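You operate a simulated robot arm through the tools that you are given. There is no shell and no other tool.

You are at the controls of a simulated robot arm. One attempt, no reset.

TASK
Switch off the small zone, let it cool, wipe both spills away.
Fine: wipe only once the heat lamp is dark; green cloth; it goes back. What is to be rubbed or washed off counts as gone when no trace of it is left.

It is judged by the outcome, as a careful person would: the job done as asked, and still so three seconds after it is handed in. It fails if anything else is knocked over, pushed out of place, dropped, spilled or broken. Flat cloth is picked up by pressing the open fingertips on it (5 to 10 N) and closing them slowly along it; thin cloth reads only 2 to 8 mm in the jaws.

THE ROBOT
A 6-joint arm with a two-finger parallel gripper, fixed in place. Base frame: the origin is on the floor under the middle of its stand, x ahead of it, y to its left, z up; the work surface is at about z = 0.9. Readings come in m, rad, newtons and seconds.
With the tool pointing down near the work surface it reaches from about 0.36 to 0.82 m from the base axis. Its first joint turns from -2.897 to 2.897 rad. Payload 3.91 kg.
The tool frame sits at the grasp point between the pads (the TCP): z along the fingers, y along the line on which they close. The tips reach 0.03 m beyond it. The gripper opens to 0.11 m. The fingers are 0.02 m wide and 0.01 m thick; the gripper's body (0.048 by 0.112 m) begins 0.055 m behind the TCP.
Orientation is that of the tool frame in the base frame, as a unit quaternion [w, x, y, z]. With the fingers straight down and closing along the base's y, the tool's x points along the base's -x, its y along +y and its z along -z.

THE INTERFACE
- The arm moves only by the tool play_rows. Its argument "increments" is one flat list of numbers, 7 for each row, row after row: the shift along the base's x, y, z in m, then the turn, a rotation vector about the base's x, y, z in rad, then the finger opening in m, from 0 to 0.11. In form: [dx, dy, dz, wx, wy, wz, fingers, dx, dy, dz, wx, wy, wz, fingers, ...]. A call has 1 to 20 rows; each row shifts and turns the commanded pose from where the row before left it. Rows are played at 5 a second. More than 0.05 m and 0.15 rad between two rows, or a gripper value outside its range, and nothing of the call is played. Where a pose cannot be reached the arm comes as near as it can. A force on the tool above 40 N (or 10 N above the force at the start of the call, whichever is more), or a blocked arm, ends the call early, and 0.2 s more pass. The fingers move at their own pace (about 0.045 m/s each) and stop on an object; they squeeze with about 34 N. The grip force told is the motor's: it shows also when the fingers shut on nothing. Time passes only in rows, and 0.2 s behind the last, so rows that do not move let the fingers close. It gives the time, the measured TCP pose, the force on the tool (base axes), the opening and the grip force at its end, in the units of the frame above (readings bear some noise), with the torque about the TCP (base axes, N m) and any sound that the robot's microphone picked up.
- Cameras (640 x 400 px; columns grow to the right, rows downward): "scene" is fixed at [0.2217, 0.5009, 1.6573]; the picture's right is [-0.99, -0.14, 0.00], its down [-0.07, 0.51, -0.86] and it looks along [0.12, -0.85, -0.52] (base axes); focal length 340 px, centre (320, 200). "wrist" rides on the gripper at [0.077, 0.007, -0.114] in the tool frame; the picture's right is [-0.09, 1.00, 0.00], its down [-0.80, -0.07, -0.59] and it looks along [-0.59, -0.05, 0.80] (tool axes); focal length 270 px, centre (320, 200). There is no depth. A picture from a camera that has moved, and an enlarged one, comes with that camera's place and axes in the base frame and with its lens.
- get_image(camera): a new picture of that camera. The clock stands still meanwhile.
- move_column(by): slides the trunk up (or, below 0, down) by that many m; the arm rides with it, the base frame stays. It gives what a move gives, with no picture.
- enlarge(camera, box): a new picture of the part [left, top, right, bottom] of that camera's present view, enlarged. The clock stands still meanwhile.
- hand_in(): hands the job in; it is judged then, once.

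Nothing tells you positions but the pictures and the camera data. Unless the task says otherwise, let go and move clear before handing in.

The tools are called as a command line: name --argument value ..., lists and objects as JSON in quotes. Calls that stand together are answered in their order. play_rows: Moves the arm, as the interface text tells. Its arguments: {"type":"object","properties":{"increments":{"type":"array"}},"required":["increments"]} The other tools are called the same way: move_column (by) moves the trunk up or down; get_image (camera) takes a picture; enlarge (camera, box) takes an enlarged picture of a part of a camera's view; hand_in () hands the job in.

At the start:

```text
t: 0.0
eef_pos: [0.1501, -0.4634, 1.2001]
tcp_rot: [-0.001, 0.0, 1.0, 0.0]
ft_force: [-0.6, -0.2, -0.6]
ft_torque: [-0.01, 0.01, -0.02]
grip_width: 0.1098
grip_force: 0.1
trunk travel left (down, up): [-0.575, 0.035]
```

scene: 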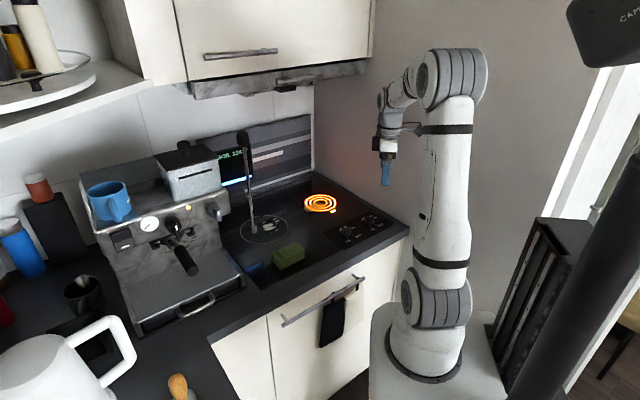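
wrist: 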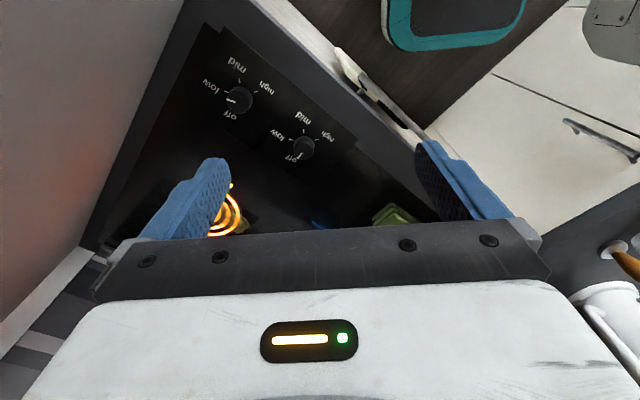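

I see a cooktop with a glowing small zone, two knobs in front, and a green thing (cloth or sponge) near the front edge. I'll look closer before moving.

enlarge --camera "scene" --box '[220, 160, 420, 290]'

enlarge --camera "wrist" --box '[100, 20, 460, 245]'

enlarge --camera "scene" --box '[220, 230, 420, 360]'

```text
3.08 times, centred on (320, 225) of scene
camera zoom: at [0.2217, 0.5009, 1.6573], right [-0.99, -0.14, 0.0], down [-0.07, 0.51, -0.86], along [0.12, -0.85, -0.52], focal length 1045 px, centre (320, 123)
```

zoom: 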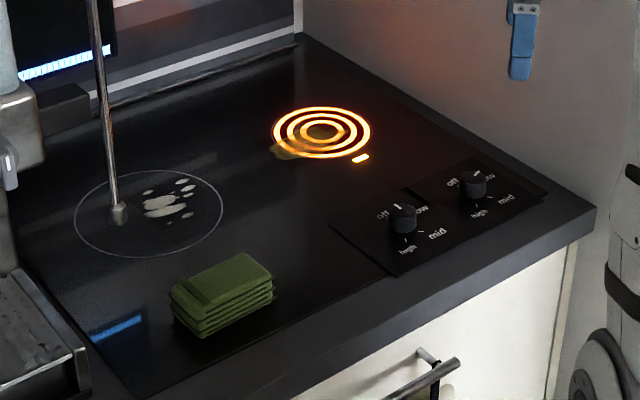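

```text
1.78 times, centred on (280, 132) of wrist
camera zoom: at [0.0732, -0.4566, 1.3165], right [0.09, 1.0, 0.0], down [0.8, -0.07, 0.59], along [0.59, -0.05, -0.8], focal length 480 px, centre (391, 320)
```

zoom: 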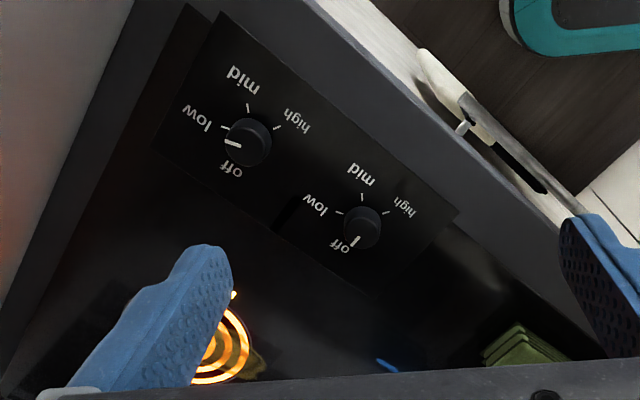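

```text
3.08 times, centred on (320, 295) of scene
camera zoom: at [0.2217, 0.5009, 1.6573], right [-0.99, -0.14, 0.0], down [-0.07, 0.51, -0.86], along [0.12, -0.85, -0.52], focal length 1045 px, centre (320, -92)
```

zoom: 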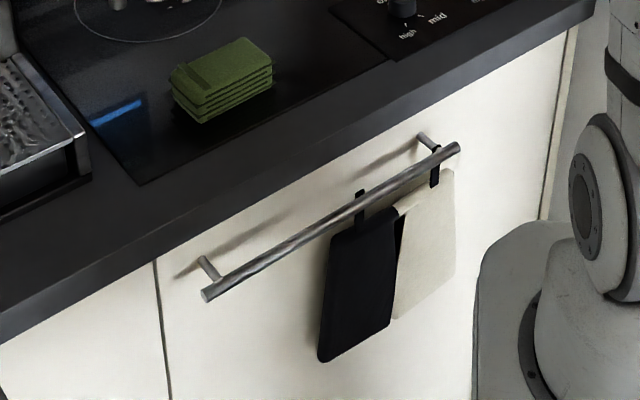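

enlarge --camera "scene" --box '[210, 115, 310, 178]'

enlarge --camera "scene" --box '[215, 190, 315, 253]'

enlarge --camera "scene" --box '[300, 180, 400, 243]'

enlarge --camera "scene" --box '[235, 225, 335, 288]'

```text
6.35 times, centred on (260, 146) of scene
camera zoom: at [0.2217, 0.5009, 1.6573], right [-0.99, -0.14, 0.0], down [-0.07, 0.51, -0.86], along [0.12, -0.85, -0.52], focal length 2157 px, centre (701, 540)
```

zoom: 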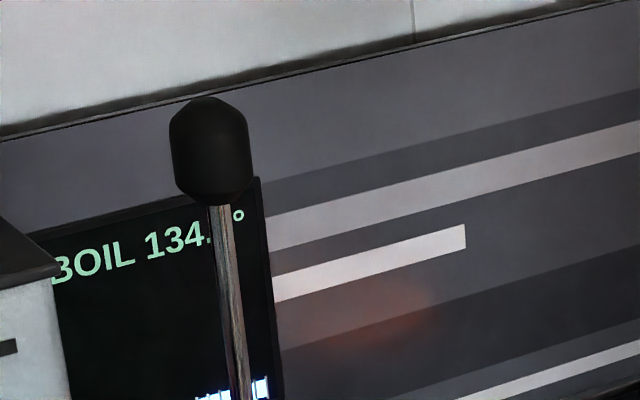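

```text
6.35 times, centred on (265, 222) of scene
camera zoom: at [0.2217, 0.5009, 1.6573], right [-0.99, -0.14, 0.0], down [-0.07, 0.51, -0.86], along [0.12, -0.85, -0.52], focal length 2157 px, centre (669, 64)
```

zoom: 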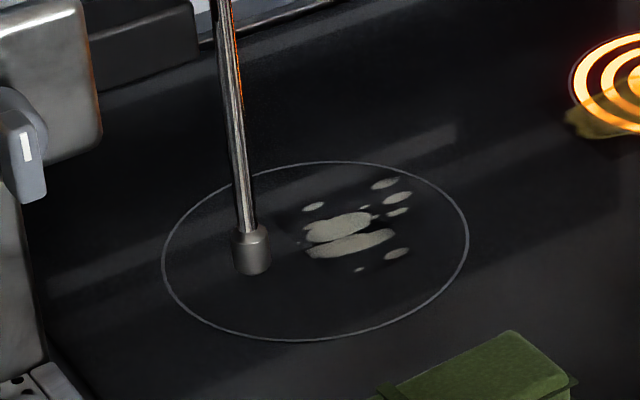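

```text
6.35 times, centred on (350, 212) of scene
camera zoom: at [0.2217, 0.5009, 1.6573], right [-0.99, -0.14, 0.0], down [-0.07, 0.51, -0.86], along [0.12, -0.85, -0.52], focal length 2157 px, centre (130, 127)
```

zoom: 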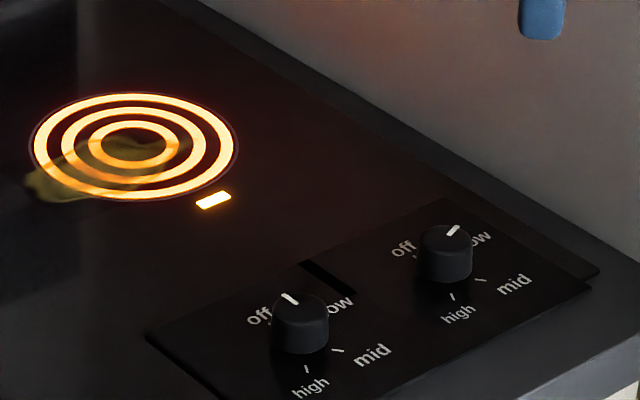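

```text
6.35 times, centred on (285, 256) of scene
camera zoom: at [0.2217, 0.5009, 1.6573], right [-0.99, -0.14, 0.0], down [-0.07, 0.51, -0.86], along [0.12, -0.85, -0.52], focal length 2157 px, centre (542, -159)
```

zoom: 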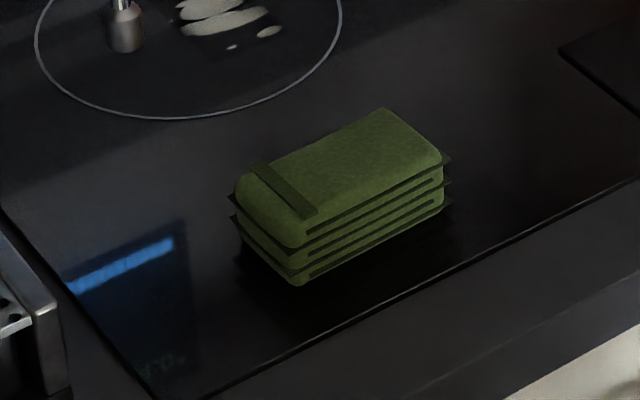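

The hob runs at about 45° to the base. Knob A is at about (0.26, -0.50) and points to "off". Knob B is at about (0.18, -0.585) and looks turned towards "low", so it should be the glowing small zone's knob. The green folded cloth is near (0.445, -0.33). I'll turn the wrist for a better look at the hob before touching anything.

play_rows --increments '[0, 0, 0, 0, 0, -0.13, 0.11, 0, 0, 0, 0, 0, -0.13, 0.11, 0, 0, 0, 0, 0, -0.13, 0.11, 0, 0, 0, 0, 0, -0.13, 0.11, 0, 0, 0, 0, 0, -0.13, 0.11, 0, 0, 0, 0, 0, -0.13, 0.11, 0, 0, 0, 0, 0, -0.13, 0.11, 0, 0, 0, 0, 0, -0.13, 0.11]'

get_image --camera "wrist"

get_image --camera "scene"

```text
t: 1.8
eef_pos: [0.1501, -0.4628, 1.201]
tcp_rot: [0.0, 0.497, 0.868, 0.0]
ft_force: [-0.8, -0.7, 0.2]
ft_torque: [0.01, -0.03, 0.05]
grip_width: 0.1099
grip_force: 0.1
trunk travel left (down, up): [-0.575, 0.035]
```

```text
taken
camera wrist: at [0.1171, -0.3931, 1.3168], right [0.9, 0.43, 0.0], down [0.34, -0.73, 0.59], along [0.25, -0.54, -0.8], focal length 270 px, centre (320, 200)
```

wrist: 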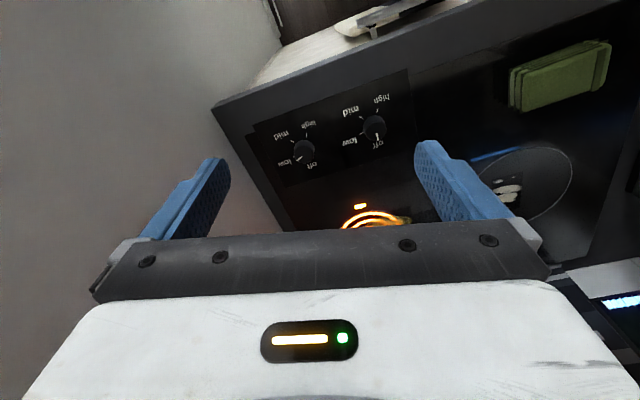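

```text
taken
```

scene: 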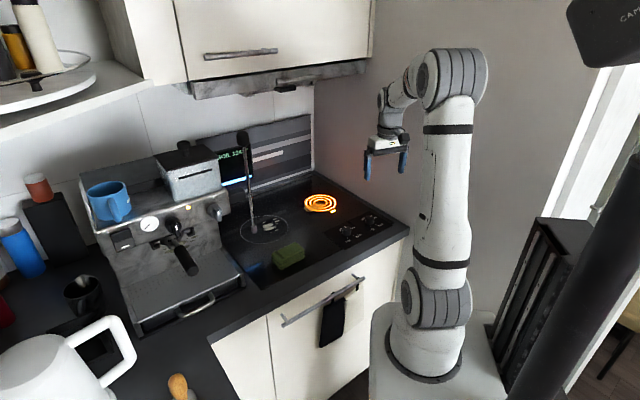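

enlarge --camera "wrist" --box '[240, 70, 440, 195]'

enlarge --camera "wrist" --box '[430, 110, 640, 240]'

```text
3.20 times, centred on (340, 132) of wrist
camera zoom: at [0.1171, -0.3931, 1.3168], right [0.9, 0.43, 0.0], down [0.34, -0.73, 0.59], along [0.25, -0.54, -0.8], focal length 865 px, centre (256, 416)
```

zoom: 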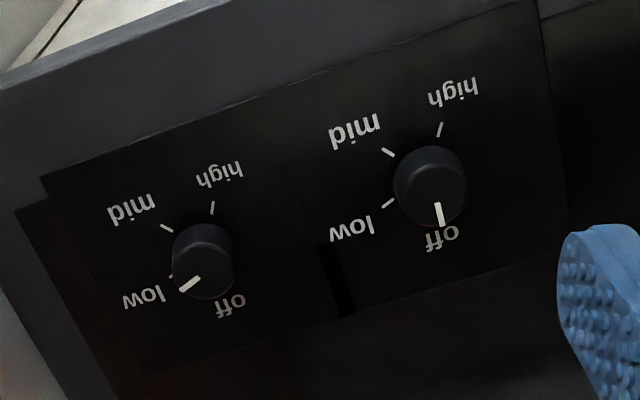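

```text
3.05 times, centred on (535, 175) of wrist
camera zoom: at [0.1171, -0.3931, 1.3168], right [0.9, 0.43, 0.0], down [0.34, -0.73, 0.59], along [0.25, -0.54, -0.8], focal length 824 px, centre (-335, 276)
```

zoom: 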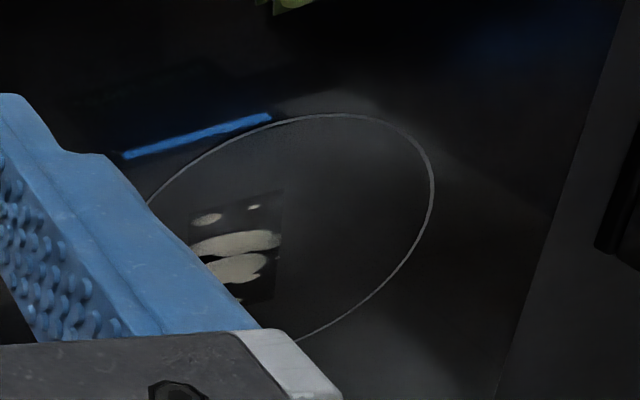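

Knob A (right) points at "off" and knob B (left, near the wall) sits at "low", so knob B is the one to turn counter-clockwise by about 60–70°. I'll move above it at (0.178, -0.585) with the fingers partly open.

play_rows --increments '[0.0047, -0.0203, -0.02, 0, 0, -0.1, 0.07, 0.0047, -0.0203, -0.02, 0, 0, -0.1, 0.07, 0.0047, -0.0203, -0.02, 0, 0, -0.1, 0.07, 0.0047, -0.0203, -0.02, 0, 0, -0.1, 0.07, 0.0047, -0.0203, -0.02, 0, 0, -0.1, 0.07, 0.0047, -0.0203, -0.02, 0, 0, -0.1, 0.07, 0, 0, 0, 0, 0, 0, 0.07]'

get_image --camera "wrist"

get_image --camera "scene"

```text
t: 3.4
eef_pos: [0.1782, -0.5847, 1.0808]
tcp_rot: [0.0, 0.731, 0.682, 0.0]
ft_force: [-0.6, 0.2, -0.7]
ft_torque: [0.01, -0.01, 0.01]
grip_width: 0.0701
grip_force: 0.0
trunk travel left (down, up): [-0.575, 0.035]
```

```text
taken
camera wrist: at [0.1899, -0.5089, 1.1967], right [0.99, -0.16, 0.0], down [-0.13, -0.79, 0.59], along [-0.09, -0.59, -0.8], focal length 270 px, centre (320, 200)
```

wrist: 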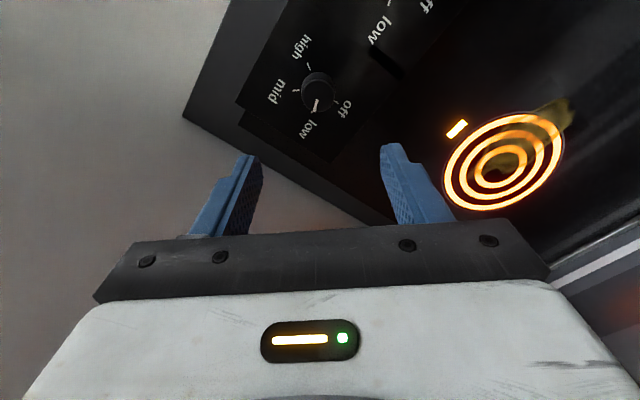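

```text
taken
```

scene: 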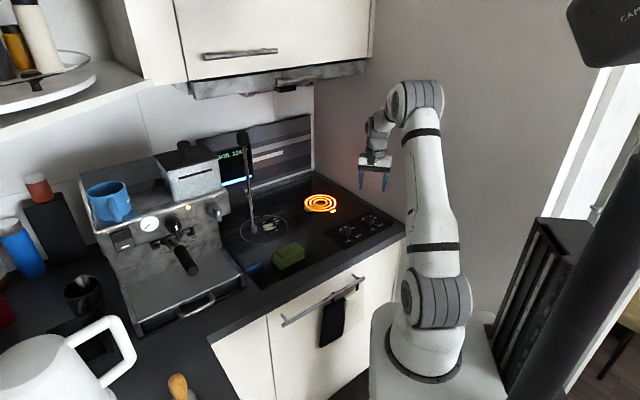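

enlarge --camera "wrist" --box '[240, 10, 400, 160]'

enlarge --camera "wrist" --box '[400, 60, 600, 235]'

```text
2.67 times, centred on (320, 85) of wrist
camera zoom: at [0.1899, -0.5089, 1.1967], right [0.99, -0.16, 0.0], down [-0.13, -0.79, 0.59], along [-0.09, -0.59, -0.8], focal length 721 px, centre (320, 507)
```

zoom: 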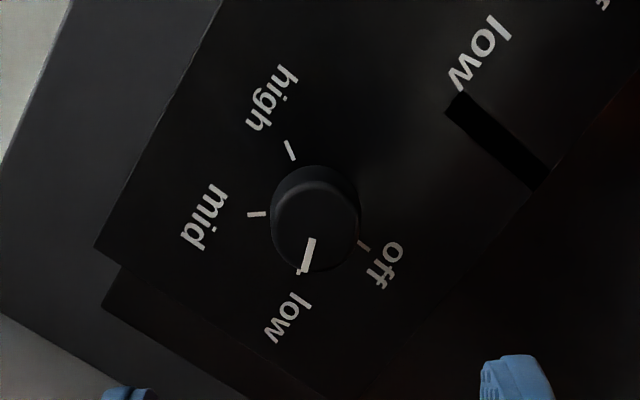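

```text
2.29 times, centred on (500, 148) of wrist
camera zoom: at [0.1899, -0.5089, 1.1967], right [0.99, -0.16, 0.0], down [-0.13, -0.79, 0.59], along [-0.09, -0.59, -0.8], focal length 618 px, centre (-91, 320)
```

zoom: 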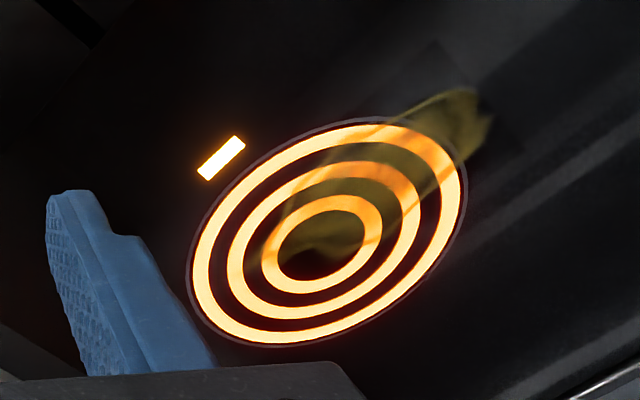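

The knob ticks show low to off is about +1.2 rad counter-clockwise seen from above. The tool is centred over the knob, so I'll descend with open fingers.

play_rows --increments '[0, 0.001, -0.025, 0, 0, 0, 0.06, 0, 0, -0.025, 0, 0, 0, 0.06, 0, 0, -0.025, 0, 0, 0, 0.06, 0, 0, -0.025, 0, 0, 0, 0.06, 0, 0, -0.02, 0, 0, 0, 0.06, 0, 0, -0.015, 0, 0, 0, 0.06, 0, 0, -0.005, 0, 0, 0, 0.06, 0, 0, 0, 0, 0, 0, 0.06]'

get_image --camera "wrist"

enlarge --camera "scene" --box '[320, 150, 440, 260]'

```text
t: 5.2
eef_pos: [0.1791, -0.5841, 0.9411]
tcp_rot: [0.0, 0.731, 0.683, 0.001]
ft_force: [-0.1, 0.2, -0.4]
ft_torque: [0.0, 0.0, 0.01]
grip_width: 0.0598
grip_force: 0.0
trunk travel left (down, up): [-0.575, 0.035]
```

```text
taken
camera wrist: at [0.1905, -0.5083, 1.0569], right [0.99, -0.16, 0.0], down [-0.13, -0.79, 0.59], along [-0.09, -0.59, -0.8], focal length 270 px, centre (320, 200)
```

wrist: 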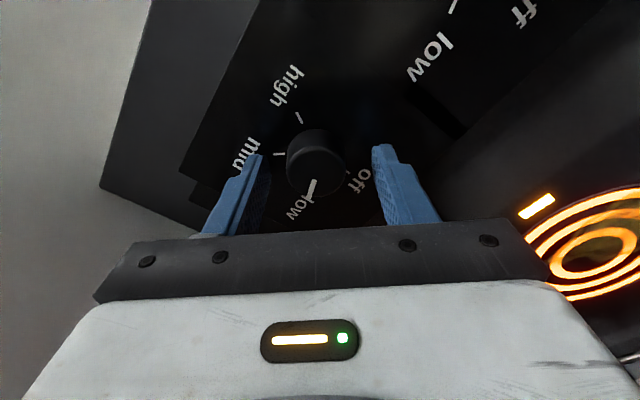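

```text
3.64 times, centred on (380, 205) of scene
camera zoom: at [0.2217, 0.5009, 1.6573], right [-0.99, -0.14, 0.0], down [-0.07, 0.51, -0.86], along [0.12, -0.85, -0.52], focal length 1235 px, centre (102, 182)
```

zoom: 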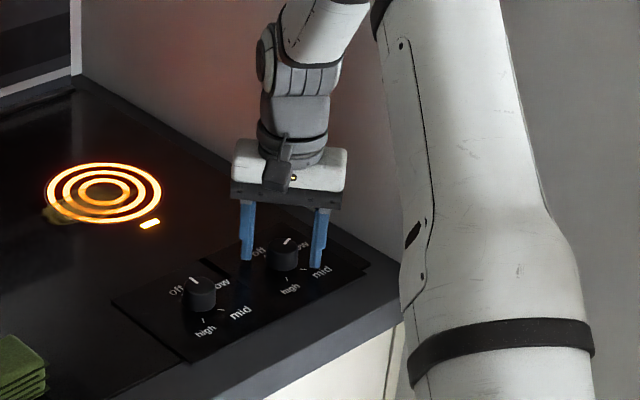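

The fingers straddle knob B and are well centred. I'll lower a few millimetres and close on it.

play_rows --increments '[-0.0015, 0.0005, -0.003, 0, 0, 0, 0.06, 0, 0, -0.002, 0, 0, 0, 0.05, 0, 0, 0, 0, 0, 0, 0.04, 0, 0, 0, 0, 0, 0, 0.035, 0, 0, 0, 0, 0, 0, 0.03, 0, 0, 0, 0, 0, 0, 0.025, 0, 0, 0, 0, 0, 0, 0.025]'

get_image --camera "wrist"

```text
t: 6.8
eef_pos: [0.1768, -0.5841, 0.9377]
tcp_rot: [0.002, 0.731, 0.682, 0.0]
ft_force: [-9.9, -4.0, 27.9]
ft_torque: [0.24, 0.86, 0.28]
grip_width: 0.0352
grip_force: 10.4
trunk travel left (down, up): [-0.575, 0.035]
```

```text
taken
camera wrist: at [0.1878, -0.5074, 1.0537], right [0.99, -0.16, 0.0], down [-0.13, -0.79, 0.6], along [-0.09, -0.59, -0.8], focal length 270 px, centre (320, 200)
```

wrist: 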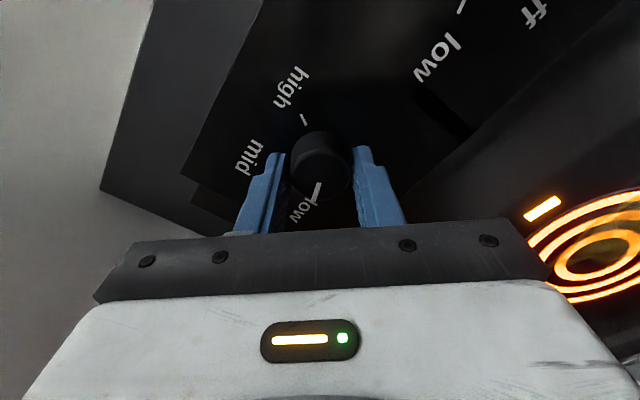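

The fingertips are pressing on the panel slightly (28 N up), so I'll ease up 4 mm and recheck before turning.

play_rows --increments '[-0.0005, 0, 0.003, 0, 0, 0, 0.03, -0.0005, 0, 0.001, 0, 0, 0, 0.025, 0, 0, 0, 0, 0, 0, 0.02, 0, 0, 0, 0, 0, 0, 0.02]'

```text
t: 7.8
eef_pos: [0.176, -0.5832, 0.9385]
tcp_rot: [-0.001, 0.731, 0.682, 0.001]
ft_force: [2.3, -3.5, -4.8]
ft_torque: [-1.32, -0.26, -0.06]
grip_width: 0.0334
grip_force: 45.0
trunk travel left (down, up): [-0.575, 0.035]
```

The knob is gripped (33 mm). Now I'll turn it counter-clockwise in steps towards off.

play_rows --increments '[0, 0, 0, 0, 0, 0.1, 0.02, 0, 0, 0, 0, 0, 0.1, 0.02, 0, 0, 0, 0, 0, 0.1, 0.02, 0, 0, 0, 0, 0, 0.1, 0.02, 0, 0, 0, 0, 0, 0.1, 0.02, 0, 0, 0, 0, 0, 0.1, 0.02]'

get_image --camera "wrist"

```text
t: 9.2
eef_pos: [0.1774, -0.5832, 0.9368]
tcp_rot: [-0.003, 0.496, 0.868, 0.002]
ft_force: [14.3, 10.3, -23.0]
ft_torque: [-0.45, -0.84, -0.08]
grip_width: 0.0331
grip_force: 44.8
trunk travel left (down, up): [-0.575, 0.035]
```

```text
taken
camera wrist: at [0.1458, -0.514, 1.0544], right [0.9, 0.43, 0.0], down [0.35, -0.73, 0.59], along [0.25, -0.53, -0.81], focal length 270 px, centre (320, 200)
```

wrist: 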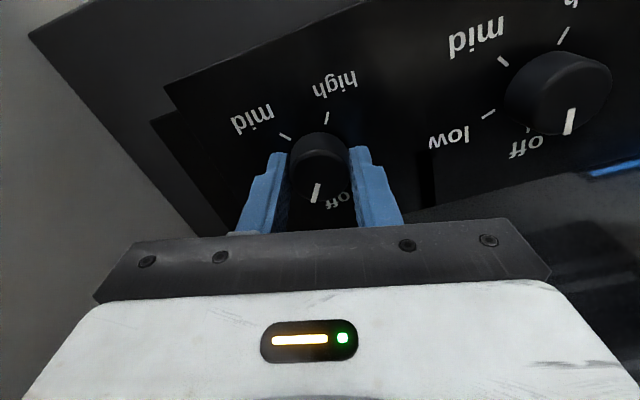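

The knob is turning with the gripper and its pointer is halfway. I'll continue the rest, easing off the pull.

play_rows --increments '[0.0005, 0.0005, -0.002, 0, 0, 0.1, 0.02, 0.0005, 0.0005, 0, 0, 0, 0.1, 0.02, 0, 0, 0, 0, 0, 0.1, 0.02, 0, 0, 0, 0, 0, 0.1, 0.02, 0, 0, 0, 0, 0, 0.1, 0.02]'

get_image --camera "wrist"

enlarge --camera "scene" --box '[290, 165, 410, 260]'

```text
t: 10.4
eef_pos: [0.1801, -0.5818, 0.9379]
tcp_rot: [-0.001, 0.266, 0.964, -0.001]
ft_force: [21.4, 15.4, -6.6]
ft_torque: [0.56, -0.46, -0.07]
grip_width: 0.0331
grip_force: 44.9
trunk travel left (down, up): [-0.575, 0.035]
```

```text
taken
camera wrist: at [0.1176, -0.5365, 1.0542], right [0.59, 0.81, 0.0], down [0.65, -0.47, 0.59], along [0.48, -0.35, -0.8], focal length 270 px, centre (320, 200)
```

wrist: 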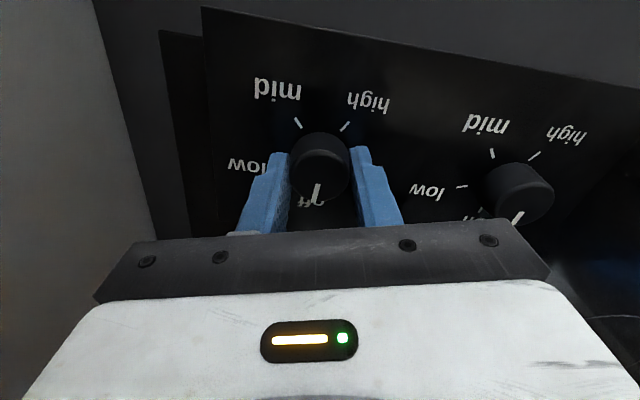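

```text
4.21 times, centred on (350, 212) of scene
camera zoom: at [0.2217, 0.5009, 1.6573], right [-0.99, -0.14, 0.0], down [-0.07, 0.51, -0.86], along [0.12, -0.85, -0.52], focal length 1430 px, centre (194, 147)
```

zoom: 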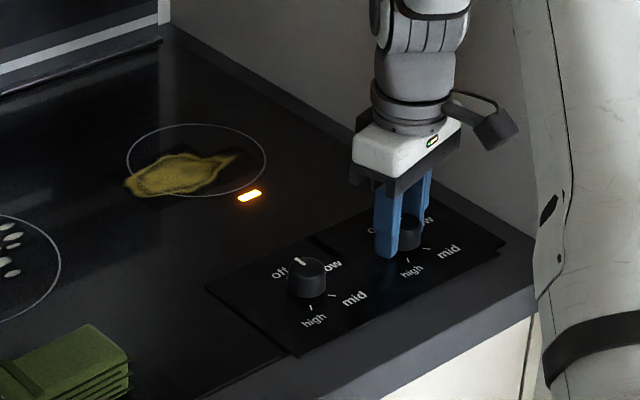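

The zone's rings have gone dark and the heat lamp is still lit. I'll turn the last bit to line up exactly with off, then release.

play_rows --increments '[0.001, 0.001, 0, 0, 0, 0.05, 0.02, 0.0005, 0.0005, 0, 0, 0, 0.05, 0.02, 0, 0, 0, 0, 0, 0, 0.02]'

enlarge --camera "wrist" --box '[220, 60, 600, 240]'

```text
t: 11.2
eef_pos: [0.1787, -0.5807, 0.9383]
tcp_rot: [0.0, 0.218, 0.976, -0.001]
ft_force: [12.9, 10.0, -5.9]
ft_torque: [0.16, -0.47, -0.71]
grip_width: 0.0335
grip_force: 45.3
trunk travel left (down, up): [-0.575, 0.035]
```

```text
1.68 times, centred on (410, 150) of wrist
camera zoom: at [0.1134, -0.5424, 1.0542], right [0.5, 0.86, 0.0], down [0.7, -0.4, 0.59], along [0.51, -0.3, -0.8], focal length 455 px, centre (168, 284)
```

zoom: 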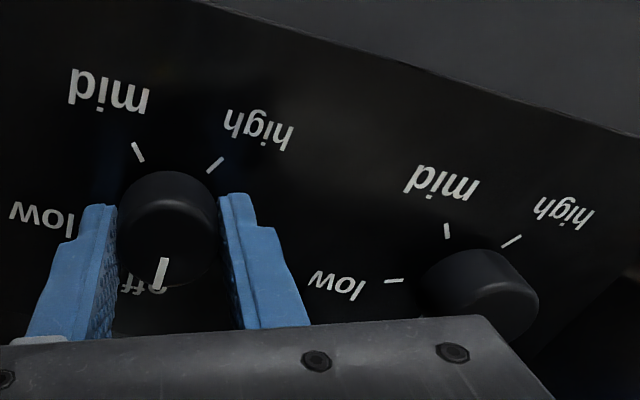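

The resisting torque (-0.7 N·m) indicates the off stop. I'll relax, open, and rise clear.

play_rows --increments '[0, 0, 0, 0, 0, -0.03, 0.02, 0, 0, 0, 0, 0, 0, 0.045, 0, 0, 0, 0, 0, 0, 0.06, 0, 0, 0.005, 0, 0, 0, 0.06, 0, 0, 0.03, 0, 0, 0, 0.06, 0, 0, 0.04, 0, 0, 0, 0.06, 0, 0, 0.05, 0, 0, 0, 0.06, 0.01, 0.01, 0.05, 0, 0, -0.1, 0.06, 0.01, 0.01, 0.05, 0, 0, -0.1, 0.06, 0.01, 0.01, 0.02, 0, 0, -0.1, 0.06]'

get_image --camera "wrist"

enlarge --camera "scene" --box '[290, 165, 410, 260]'

```text
refused: row 8 steps farther than a row can; nothing moved
```

```text
taken
camera wrist: at [0.1134, -0.5424, 1.0542], right [0.5, 0.86, 0.0], down [0.7, -0.4, 0.59], along [0.51, -0.3, -0.8], focal length 270 px, centre (320, 200)
```

wrist: 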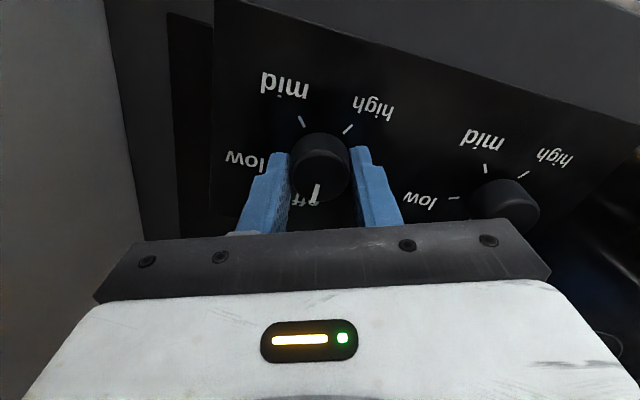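

```text
4.21 times, centred on (350, 212) of scene
camera zoom: at [0.2217, 0.5009, 1.6573], right [-0.99, -0.14, 0.0], down [-0.07, 0.51, -0.86], along [0.12, -0.85, -0.52], focal length 1430 px, centre (194, 147)
```

zoom: 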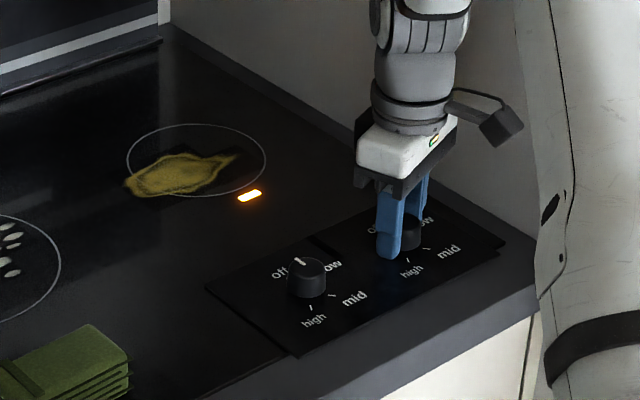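

That call was refused because one step was too long. I'll repeat the release and rise with smaller steps.

play_rows --increments '[0, 0, 0, 0, 0, -0.03, 0.02, 0, 0, 0, 0, 0, 0, 0.045, 0, 0, 0, 0, 0, 0, 0.06, 0, 0, 0.005, 0, 0, 0, 0.06, 0, 0, 0.03, 0, 0, 0, 0.06, 0, 0, 0.04, 0, 0, 0, 0.06, 0, 0, 0.045, 0, 0, 0, 0.06, 0.01, 0.01, 0.045, 0, 0, -0.1, 0.06, 0.01, 0.01, 0.045, 0, 0, -0.1, 0.06, 0.01, 0.01, 0.02, 0, 0, -0.1, 0.06]'

get_image --camera "wrist"

enlarge --camera "scene" --box '[290, 165, 410, 260]'

```text
t: 13.4
eef_pos: [0.2093, -0.5511, 1.1688]
tcp_rot: [0.0, 0.375, 0.927, -0.001]
ft_force: [0.2, 0.4, 0.7]
ft_torque: [-0.03, -0.01, -0.03]
grip_width: 0.06
grip_force: 0.1
trunk travel left (down, up): [-0.575, 0.035]
```

```text
taken
camera wrist: at [0.159, -0.4926, 1.2852], right [0.76, 0.65, 0.0], down [0.52, -0.61, 0.59], along [0.39, -0.45, -0.8], focal length 270 px, centre (320, 200)
```

wrist: 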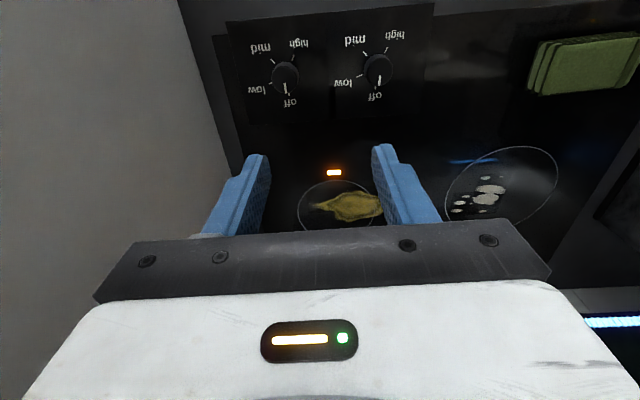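

```text
4.21 times, centred on (350, 212) of scene
camera zoom: at [0.2217, 0.5009, 1.6573], right [-0.99, -0.14, 0.0], down [-0.07, 0.51, -0.86], along [0.12, -0.85, -0.52], focal length 1430 px, centre (194, 147)
```

zoom: 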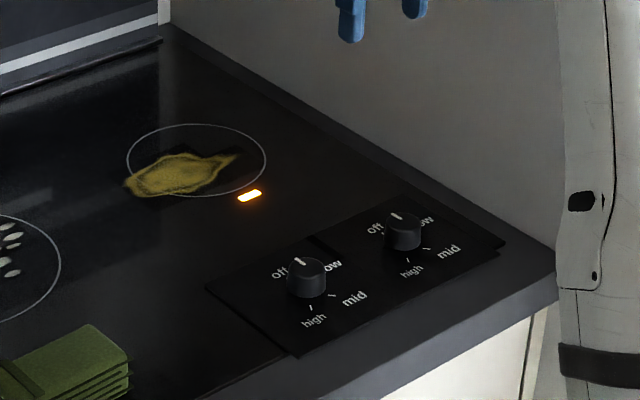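

enlarge --camera "wrist" --box '[280, 150, 440, 240]'

enlarge --camera "wrist" --box '[420, 20, 640, 240]'

```text
4.00 times, centred on (360, 195) of wrist
camera zoom: at [0.159, -0.4926, 1.2852], right [0.76, 0.65, 0.0], down [0.52, -0.61, 0.59], along [0.39, -0.45, -0.8], focal length 1081 px, centre (160, 220)
```

zoom: 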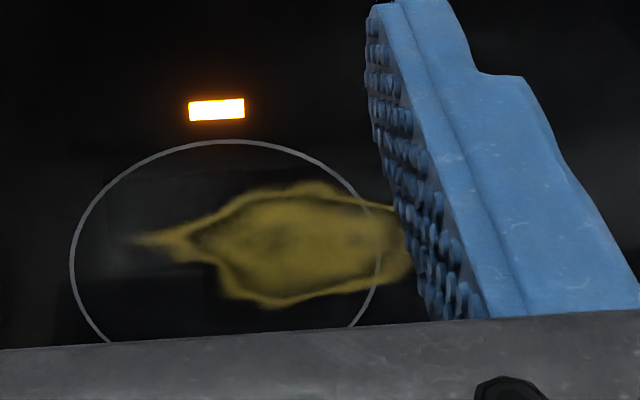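

```text
1.82 times, centred on (530, 130) of wrist
camera zoom: at [0.159, -0.4926, 1.2852], right [0.76, 0.65, 0.0], down [0.52, -0.61, 0.59], along [0.39, -0.45, -0.8], focal length 491 px, centre (-62, 327)
```

zoom: 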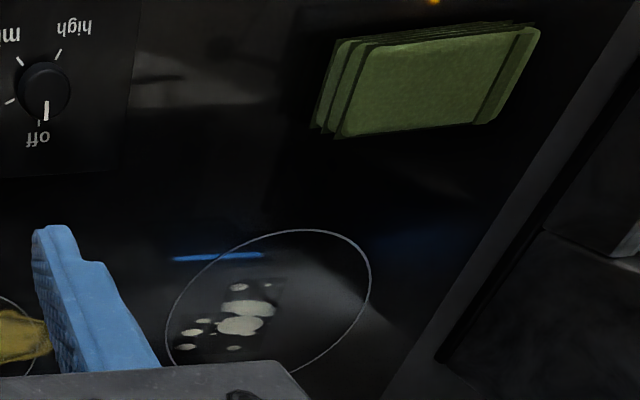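

Both knobs now point to off and the zone is dark, but the heat lamp is still lit. While it cools, I'll swing the camera round to find out what the tall rod in the scene picture is, so I can avoid it.

play_rows --increments '[0.006, 0.013, 0.003, 0, 0, 0.12, 0.06, 0.006, 0.013, 0.003, 0, 0, 0.12, 0.06, 0.006, 0.013, 0.003, 0, 0, 0.12, 0.06, 0.006, 0.013, 0.003, 0, 0, 0.12, 0.06, 0.006, 0.013, 0.003, 0, 0, 0.12, 0.06, 0.006, 0.013, 0.003, 0, 0, 0.12, 0.06, 0.006, 0.013, 0.003, 0, 0, 0.12, 0.06, 0.006, 0.013, 0.003, 0, 0, 0.12, 0.06, 0.006, 0.013, 0.003, 0, 0, 0.12, 0.06, 0.006, 0.013, 0.003, 0, 0, 0.12, 0.06]'

get_image --camera "wrist"

get_image --camera "scene"

```text
t: 15.6
eef_pos: [0.2685, -0.4212, 1.1985]
tcp_rot: [0.0, -0.215, 0.977, 0.0]
ft_force: [0.6, 0.0, -0.3]
ft_torque: [0.01, -0.01, -0.04]
grip_width: 0.06
grip_force: 0.1
trunk travel left (down, up): [-0.575, 0.035]
```

```text
taken
camera wrist: at [0.196, -0.4472, 1.3136], right [-0.34, 0.94, 0.0], down [0.76, 0.27, 0.59], along [0.56, 0.2, -0.8], focal length 270 px, centre (320, 200)
```

wrist: 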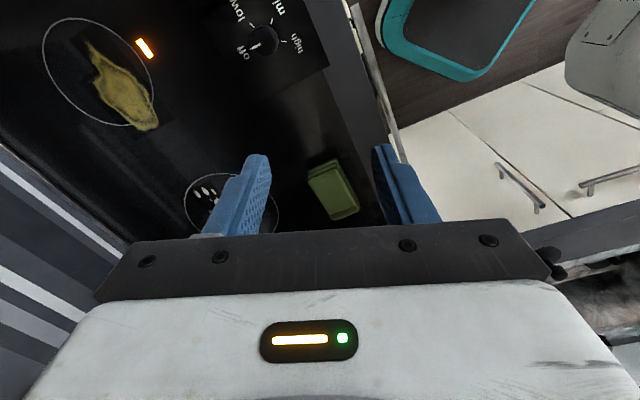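

```text
taken
```

scene: 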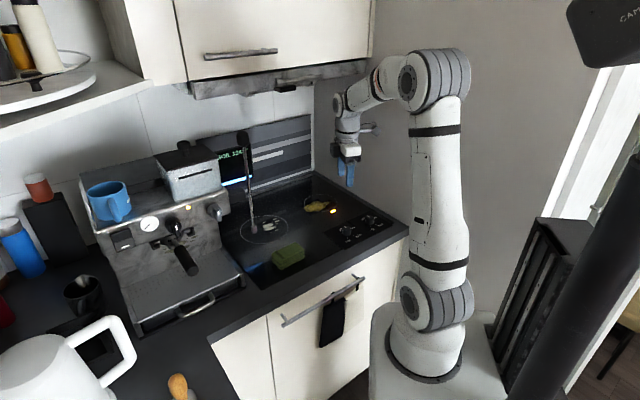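

play_rows --increments '[0, 0, 0, 0.041, -0.113, 0, 0.06, 0, 0, 0, 0.041, -0.113, 0, 0.06, 0, 0, 0, 0.041, -0.113, 0, 0.06, 0, 0, 0, 0.041, -0.113, 0, 0.06, 0, 0, 0, 0.041, -0.113, 0, 0.06, 0, 0, 0, 0.041, -0.113, 0, 0.06]'

get_image --camera "wrist"

get_image --camera "scene"

```text
t: 17.0
eef_pos: [0.2677, -0.4219, 1.1971]
tcp_rot: [0.351, -0.201, 0.914, 0.047]
ft_force: [-0.2, -0.2, 0.3]
ft_torque: [-0.03, 0.0, -0.01]
grip_width: 0.0599
grip_force: 0.1
trunk travel left (down, up): [-0.575, 0.035]
```

```text
taken
camera wrist: at [0.1422, -0.4669, 1.2338], right [-0.34, 0.94, 0.0], down [0.2, 0.07, 0.98], along [0.92, 0.33, -0.21], focal length 270 px, centre (320, 200)
```

wrist: 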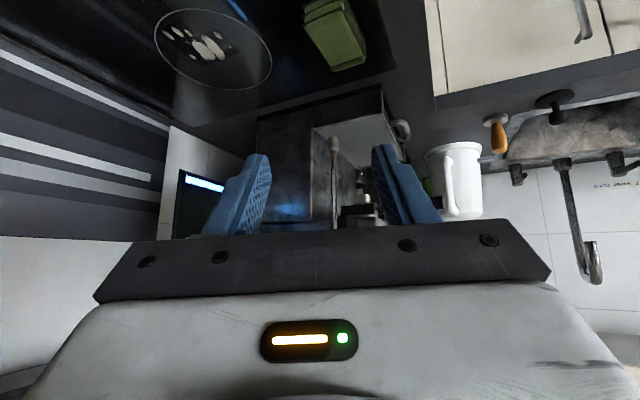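

```text
taken
```

scene: 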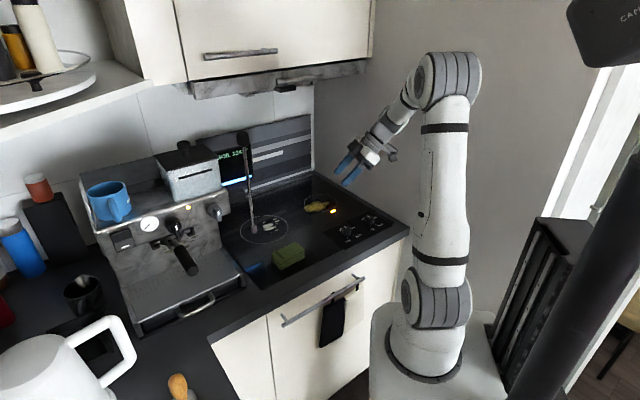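

enlarge --camera "wrist" --box '[240, 70, 440, 240]'

enlarge --camera "wrist" --box '[130, 0, 400, 150]'

```text
2.35 times, centred on (340, 155) of wrist
camera zoom: at [0.1422, -0.4669, 1.2338], right [-0.34, 0.94, 0.0], down [0.2, 0.07, 0.98], along [0.92, 0.33, -0.21], focal length 636 px, centre (273, 306)
```

zoom: 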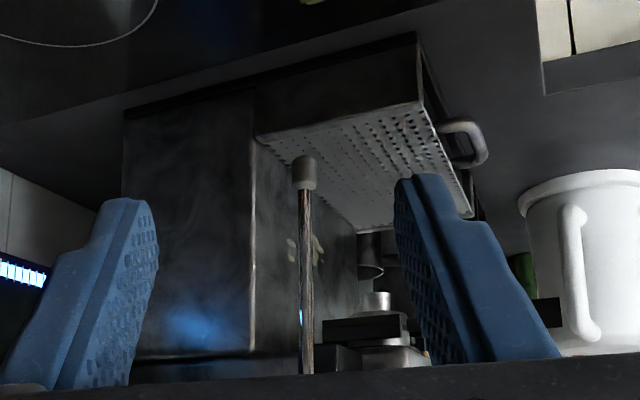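

```text
2.37 times, centred on (265, 75) of wrist
camera zoom: at [0.1422, -0.4669, 1.2338], right [-0.34, 0.94, 0.0], down [0.2, 0.07, 0.98], along [0.92, 0.33, -0.21], focal length 641 px, centre (450, 496)
```

zoom: 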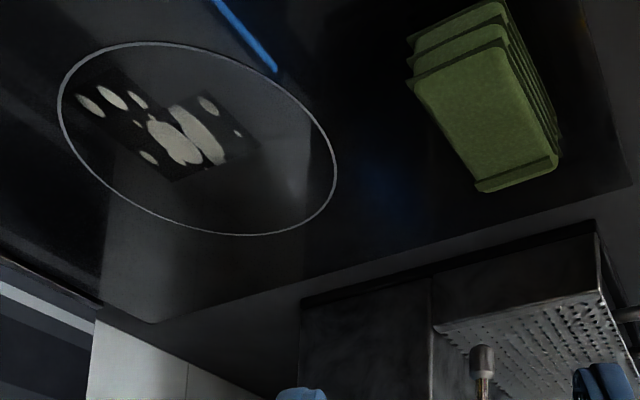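

The rod is the espresso machine's steam wand, hanging at about (0.538, -0.301) from z 1.03 to 1.36. I'll keep clear of it. The cloth is a folded stack centred at about (0.445, -0.3315), roughly 0.097 × 0.056 × 0.03 m, with its long side at 45°. I'll straighten the tool and move above the cloth with the camera on the side away from the wand.

play_rows --increments '[0, 0, 0, -0.041, 0.113, 0, 0.06, 0, 0, 0, -0.041, 0.113, 0, 0.06, 0, 0, 0, -0.041, 0.113, 0, 0.06, 0, 0, 0, -0.041, 0.113, 0, 0.06, 0, 0, 0, -0.041, 0.113, 0, 0.06, 0, 0, 0, -0.041, 0.113, 0, 0.06, 0.02, 0.01, 0, 0, 0, 0.118, 0.09, 0.02, 0.01, 0, 0, 0, 0.118, 0.09, 0.02, 0.01, 0, 0, 0, 0.117, 0.09, 0.02, 0.01, 0, 0, 0, 0, 0.09, 0.02, 0.01, 0, 0, 0, 0, 0.09]'

get_image --camera "wrist"

get_image --camera "scene"

```text
t: 19.4
eef_pos: [0.3692, -0.37, 1.1972]
tcp_rot: [0.001, -0.382, 0.924, -0.001]
ft_force: [-0.1, 0.7, -0.1]
ft_torque: [0.0, 0.03, 0.0]
grip_width: 0.0902
grip_force: 0.1
trunk travel left (down, up): [-0.575, 0.035]
```

```text
taken
camera wrist: at [0.3105, -0.4196, 1.3138], right [-0.64, 0.77, 0.0], down [0.62, 0.52, 0.59], along [0.46, 0.38, -0.8], focal length 270 px, centre (320, 200)
```

wrist: 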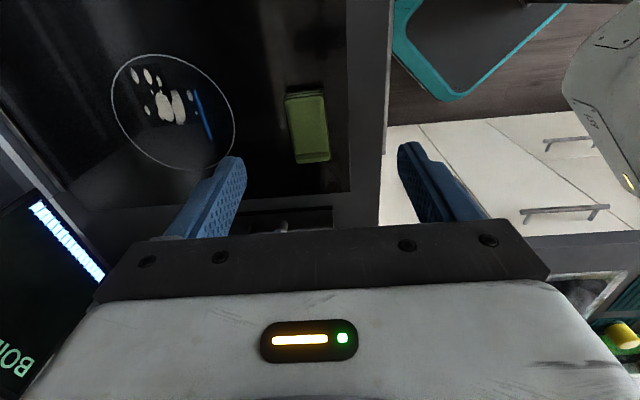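

```text
taken
```

scene: 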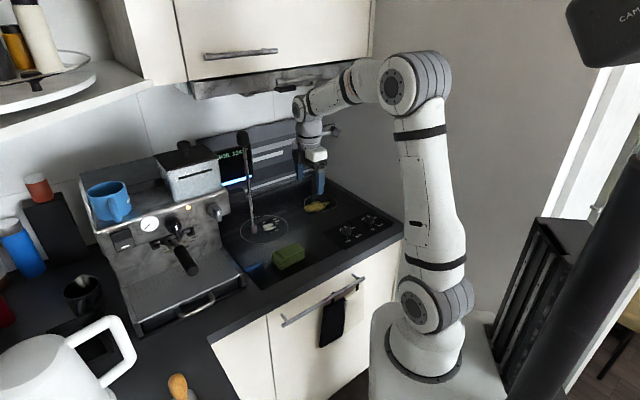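

enlarge --camera "scene" --box '[230, 60, 430, 240]'

enlarge --camera "wrist" --box '[90, 40, 400, 240]'

```text
2.22 times, centred on (330, 150) of scene
camera zoom: at [0.2217, 0.5009, 1.6573], right [-0.99, -0.14, 0.0], down [-0.07, 0.51, -0.86], along [0.12, -0.85, -0.52], focal length 755 px, centre (298, 311)
```

zoom: 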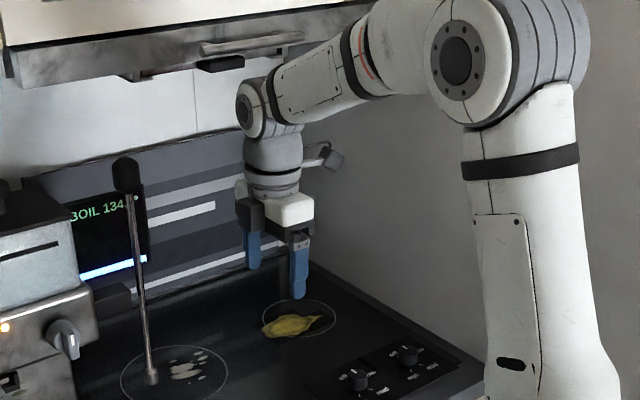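

```text
2.00 times, centred on (245, 140) of wrist
camera zoom: at [0.3105, -0.4196, 1.3138], right [-0.64, 0.77, 0.0], down [0.62, 0.52, 0.59], along [0.46, 0.38, -0.8], focal length 541 px, centre (470, 320)
```

zoom: 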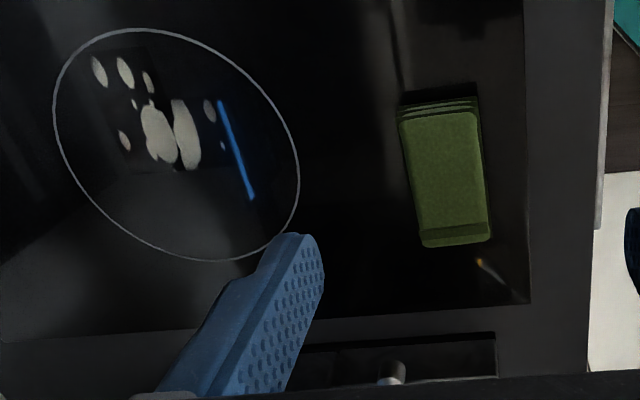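

The heat lamp looks dark now (I'll verify again before wiping). The arm is narrow enough to pass the wand, so I'll move above the cloth.

play_rows --increments '[0.0185, 0.0096, -0.03, 0, 0, 0, 0.09, 0.0185, 0.0096, -0.03, 0, 0, 0, 0.09, 0.0185, 0.0096, -0.03, 0, 0, 0, 0.09, 0.0185, 0.0096, -0.03, 0, 0, 0, 0.09, 0, 0, 0, 0, 0, 0, 0.09]'

get_image --camera "wrist"

enlarge --camera "scene" --box '[200, 80, 400, 300]'

```text
t: 20.6
eef_pos: [0.442, -0.3319, 1.0771]
tcp_rot: [-0.001, -0.382, 0.924, 0.0]
ft_force: [-0.4, -0.6, 0.4]
ft_torque: [0.0, -0.02, -0.01]
grip_width: 0.0901
grip_force: 0.0
trunk travel left (down, up): [-0.575, 0.035]
```

```text
taken
camera wrist: at [0.3833, -0.3813, 1.1926], right [-0.64, 0.77, 0.0], down [0.62, 0.52, 0.59], along [0.46, 0.38, -0.8], focal length 270 px, centre (320, 200)
```

wrist: 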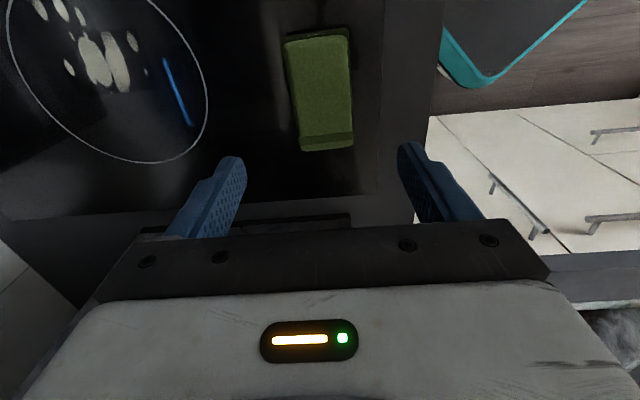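

```text
1.82 times, centred on (300, 190) of scene
camera zoom: at [0.2217, 0.5009, 1.6573], right [-0.99, -0.14, 0.0], down [-0.07, 0.51, -0.86], along [0.12, -0.85, -0.52], focal length 618 px, centre (356, 218)
```

zoom: 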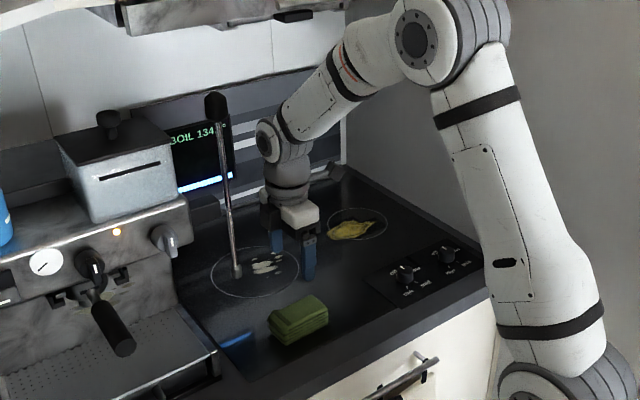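

The tool is centred over the cloth and aligned with its sides. I'll descend so the fingers straddle it, tips about 6 mm above the glass.

play_rows --increments '[-0.001, 0, -0.025, 0, 0, 0, 0.09, 0, 0, -0.025, 0, 0, 0, 0.09, 0, 0, -0.025, 0, 0, 0, 0.09, 0, 0, -0.025, 0, 0, 0, 0.09, 0, 0, -0.02, 0, 0, 0, 0.09, 0, 0, -0.01, 0, 0, 0, 0.09, 0, 0, -0.004, 0, 0, 0, 0.09, 0, 0, 0, 0, 0, 0, 0.09]'

get_image --camera "wrist"

enlarge --camera "scene" --box '[200, 80, 400, 300]'

```text
t: 22.4
eef_pos: [0.4399, -0.3324, 0.9436]
tcp_rot: [0.0, -0.382, 0.924, -0.001]
ft_force: [-0.5, 0.6, 0.5]
ft_torque: [-0.03, 0.01, 0.0]
grip_width: 0.0901
grip_force: 0.0
trunk travel left (down, up): [-0.575, 0.035]
```

```text
taken
camera wrist: at [0.3815, -0.3814, 1.0591], right [-0.64, 0.77, 0.0], down [0.62, 0.52, 0.59], along [0.46, 0.38, -0.8], focal length 270 px, centre (320, 200)
```

wrist: 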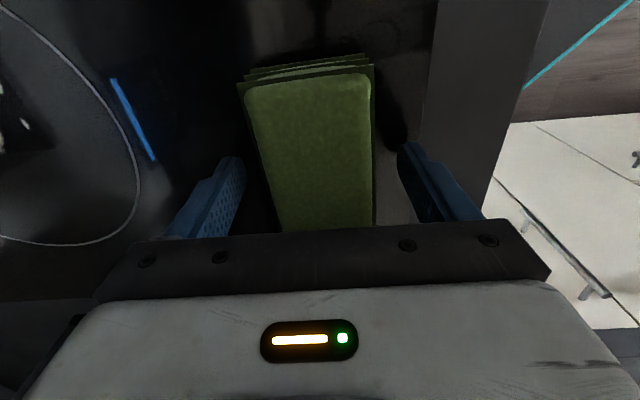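

```text
1.82 times, centred on (300, 190) of scene
camera zoom: at [0.2217, 0.5009, 1.6573], right [-0.99, -0.14, 0.0], down [-0.07, 0.51, -0.86], along [0.12, -0.85, -0.52], focal length 618 px, centre (356, 218)
```

zoom: 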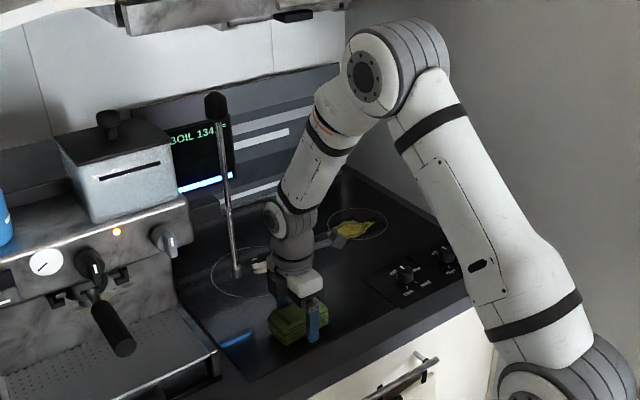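

The fingers straddle the cloth. I'll close slowly onto its sides.

play_rows --increments '[0.0015, -0.0015, 0, 0, 0, 0, 0.08, 0, 0, 0, 0, 0, 0, 0.07, 0, 0, 0, 0, 0, 0, 0.062, 0, 0, 0, 0, 0, 0, 0.055, 0, 0, 0, 0, 0, 0, 0.048, 0, 0, 0, 0, 0, 0, 0.042, 0, 0, 0, 0, 0, 0, 0.036, 0, 0, 0, 0, 0, 0, 0.03, 0, 0, 0, 0, 0, 0, 0.03]'

get_image --camera "wrist"

enlarge --camera "scene" --box '[240, 200, 360, 290]'

```text
t: 24.4
eef_pos: [0.4429, -0.3336, 0.9424]
tcp_rot: [0.0, -0.382, 0.924, 0.0]
ft_force: [1.5, 0.4, -0.2]
ft_torque: [0.0, 0.0, 0.03]
grip_width: 0.0544
grip_force: 33.7
trunk travel left (down, up): [-0.575, 0.035]
```

```text
taken
camera wrist: at [0.3832, -0.3828, 1.0592], right [-0.64, 0.77, 0.0], down [0.62, 0.52, 0.59], along [0.46, 0.38, -0.8], focal length 270 px, centre (320, 200)
```

wrist: 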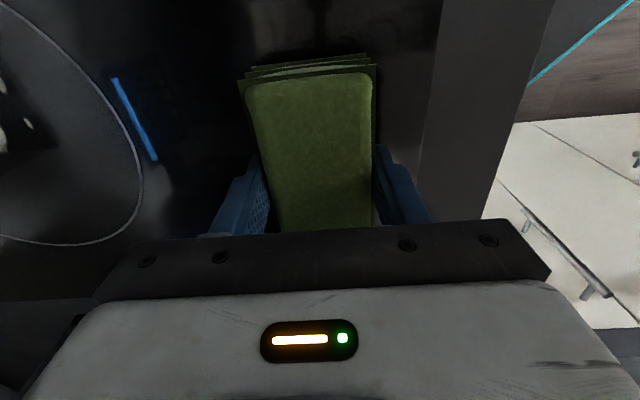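

```text
4.44 times, centred on (300, 245) of scene
camera zoom: at [0.2217, 0.5009, 1.6573], right [-0.99, -0.14, 0.0], down [-0.07, 0.51, -0.86], along [0.12, -0.85, -0.52], focal length 1510 px, centre (409, 0)
```

zoom: 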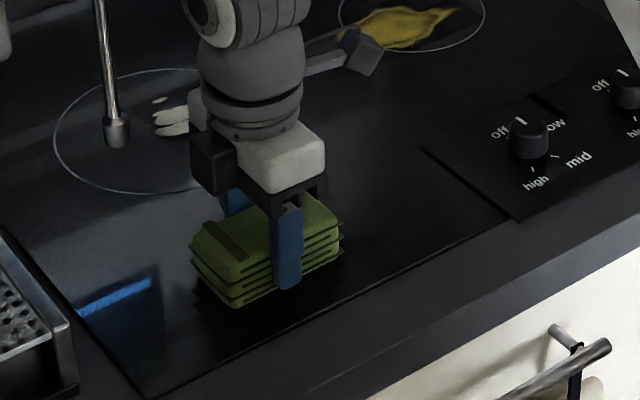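

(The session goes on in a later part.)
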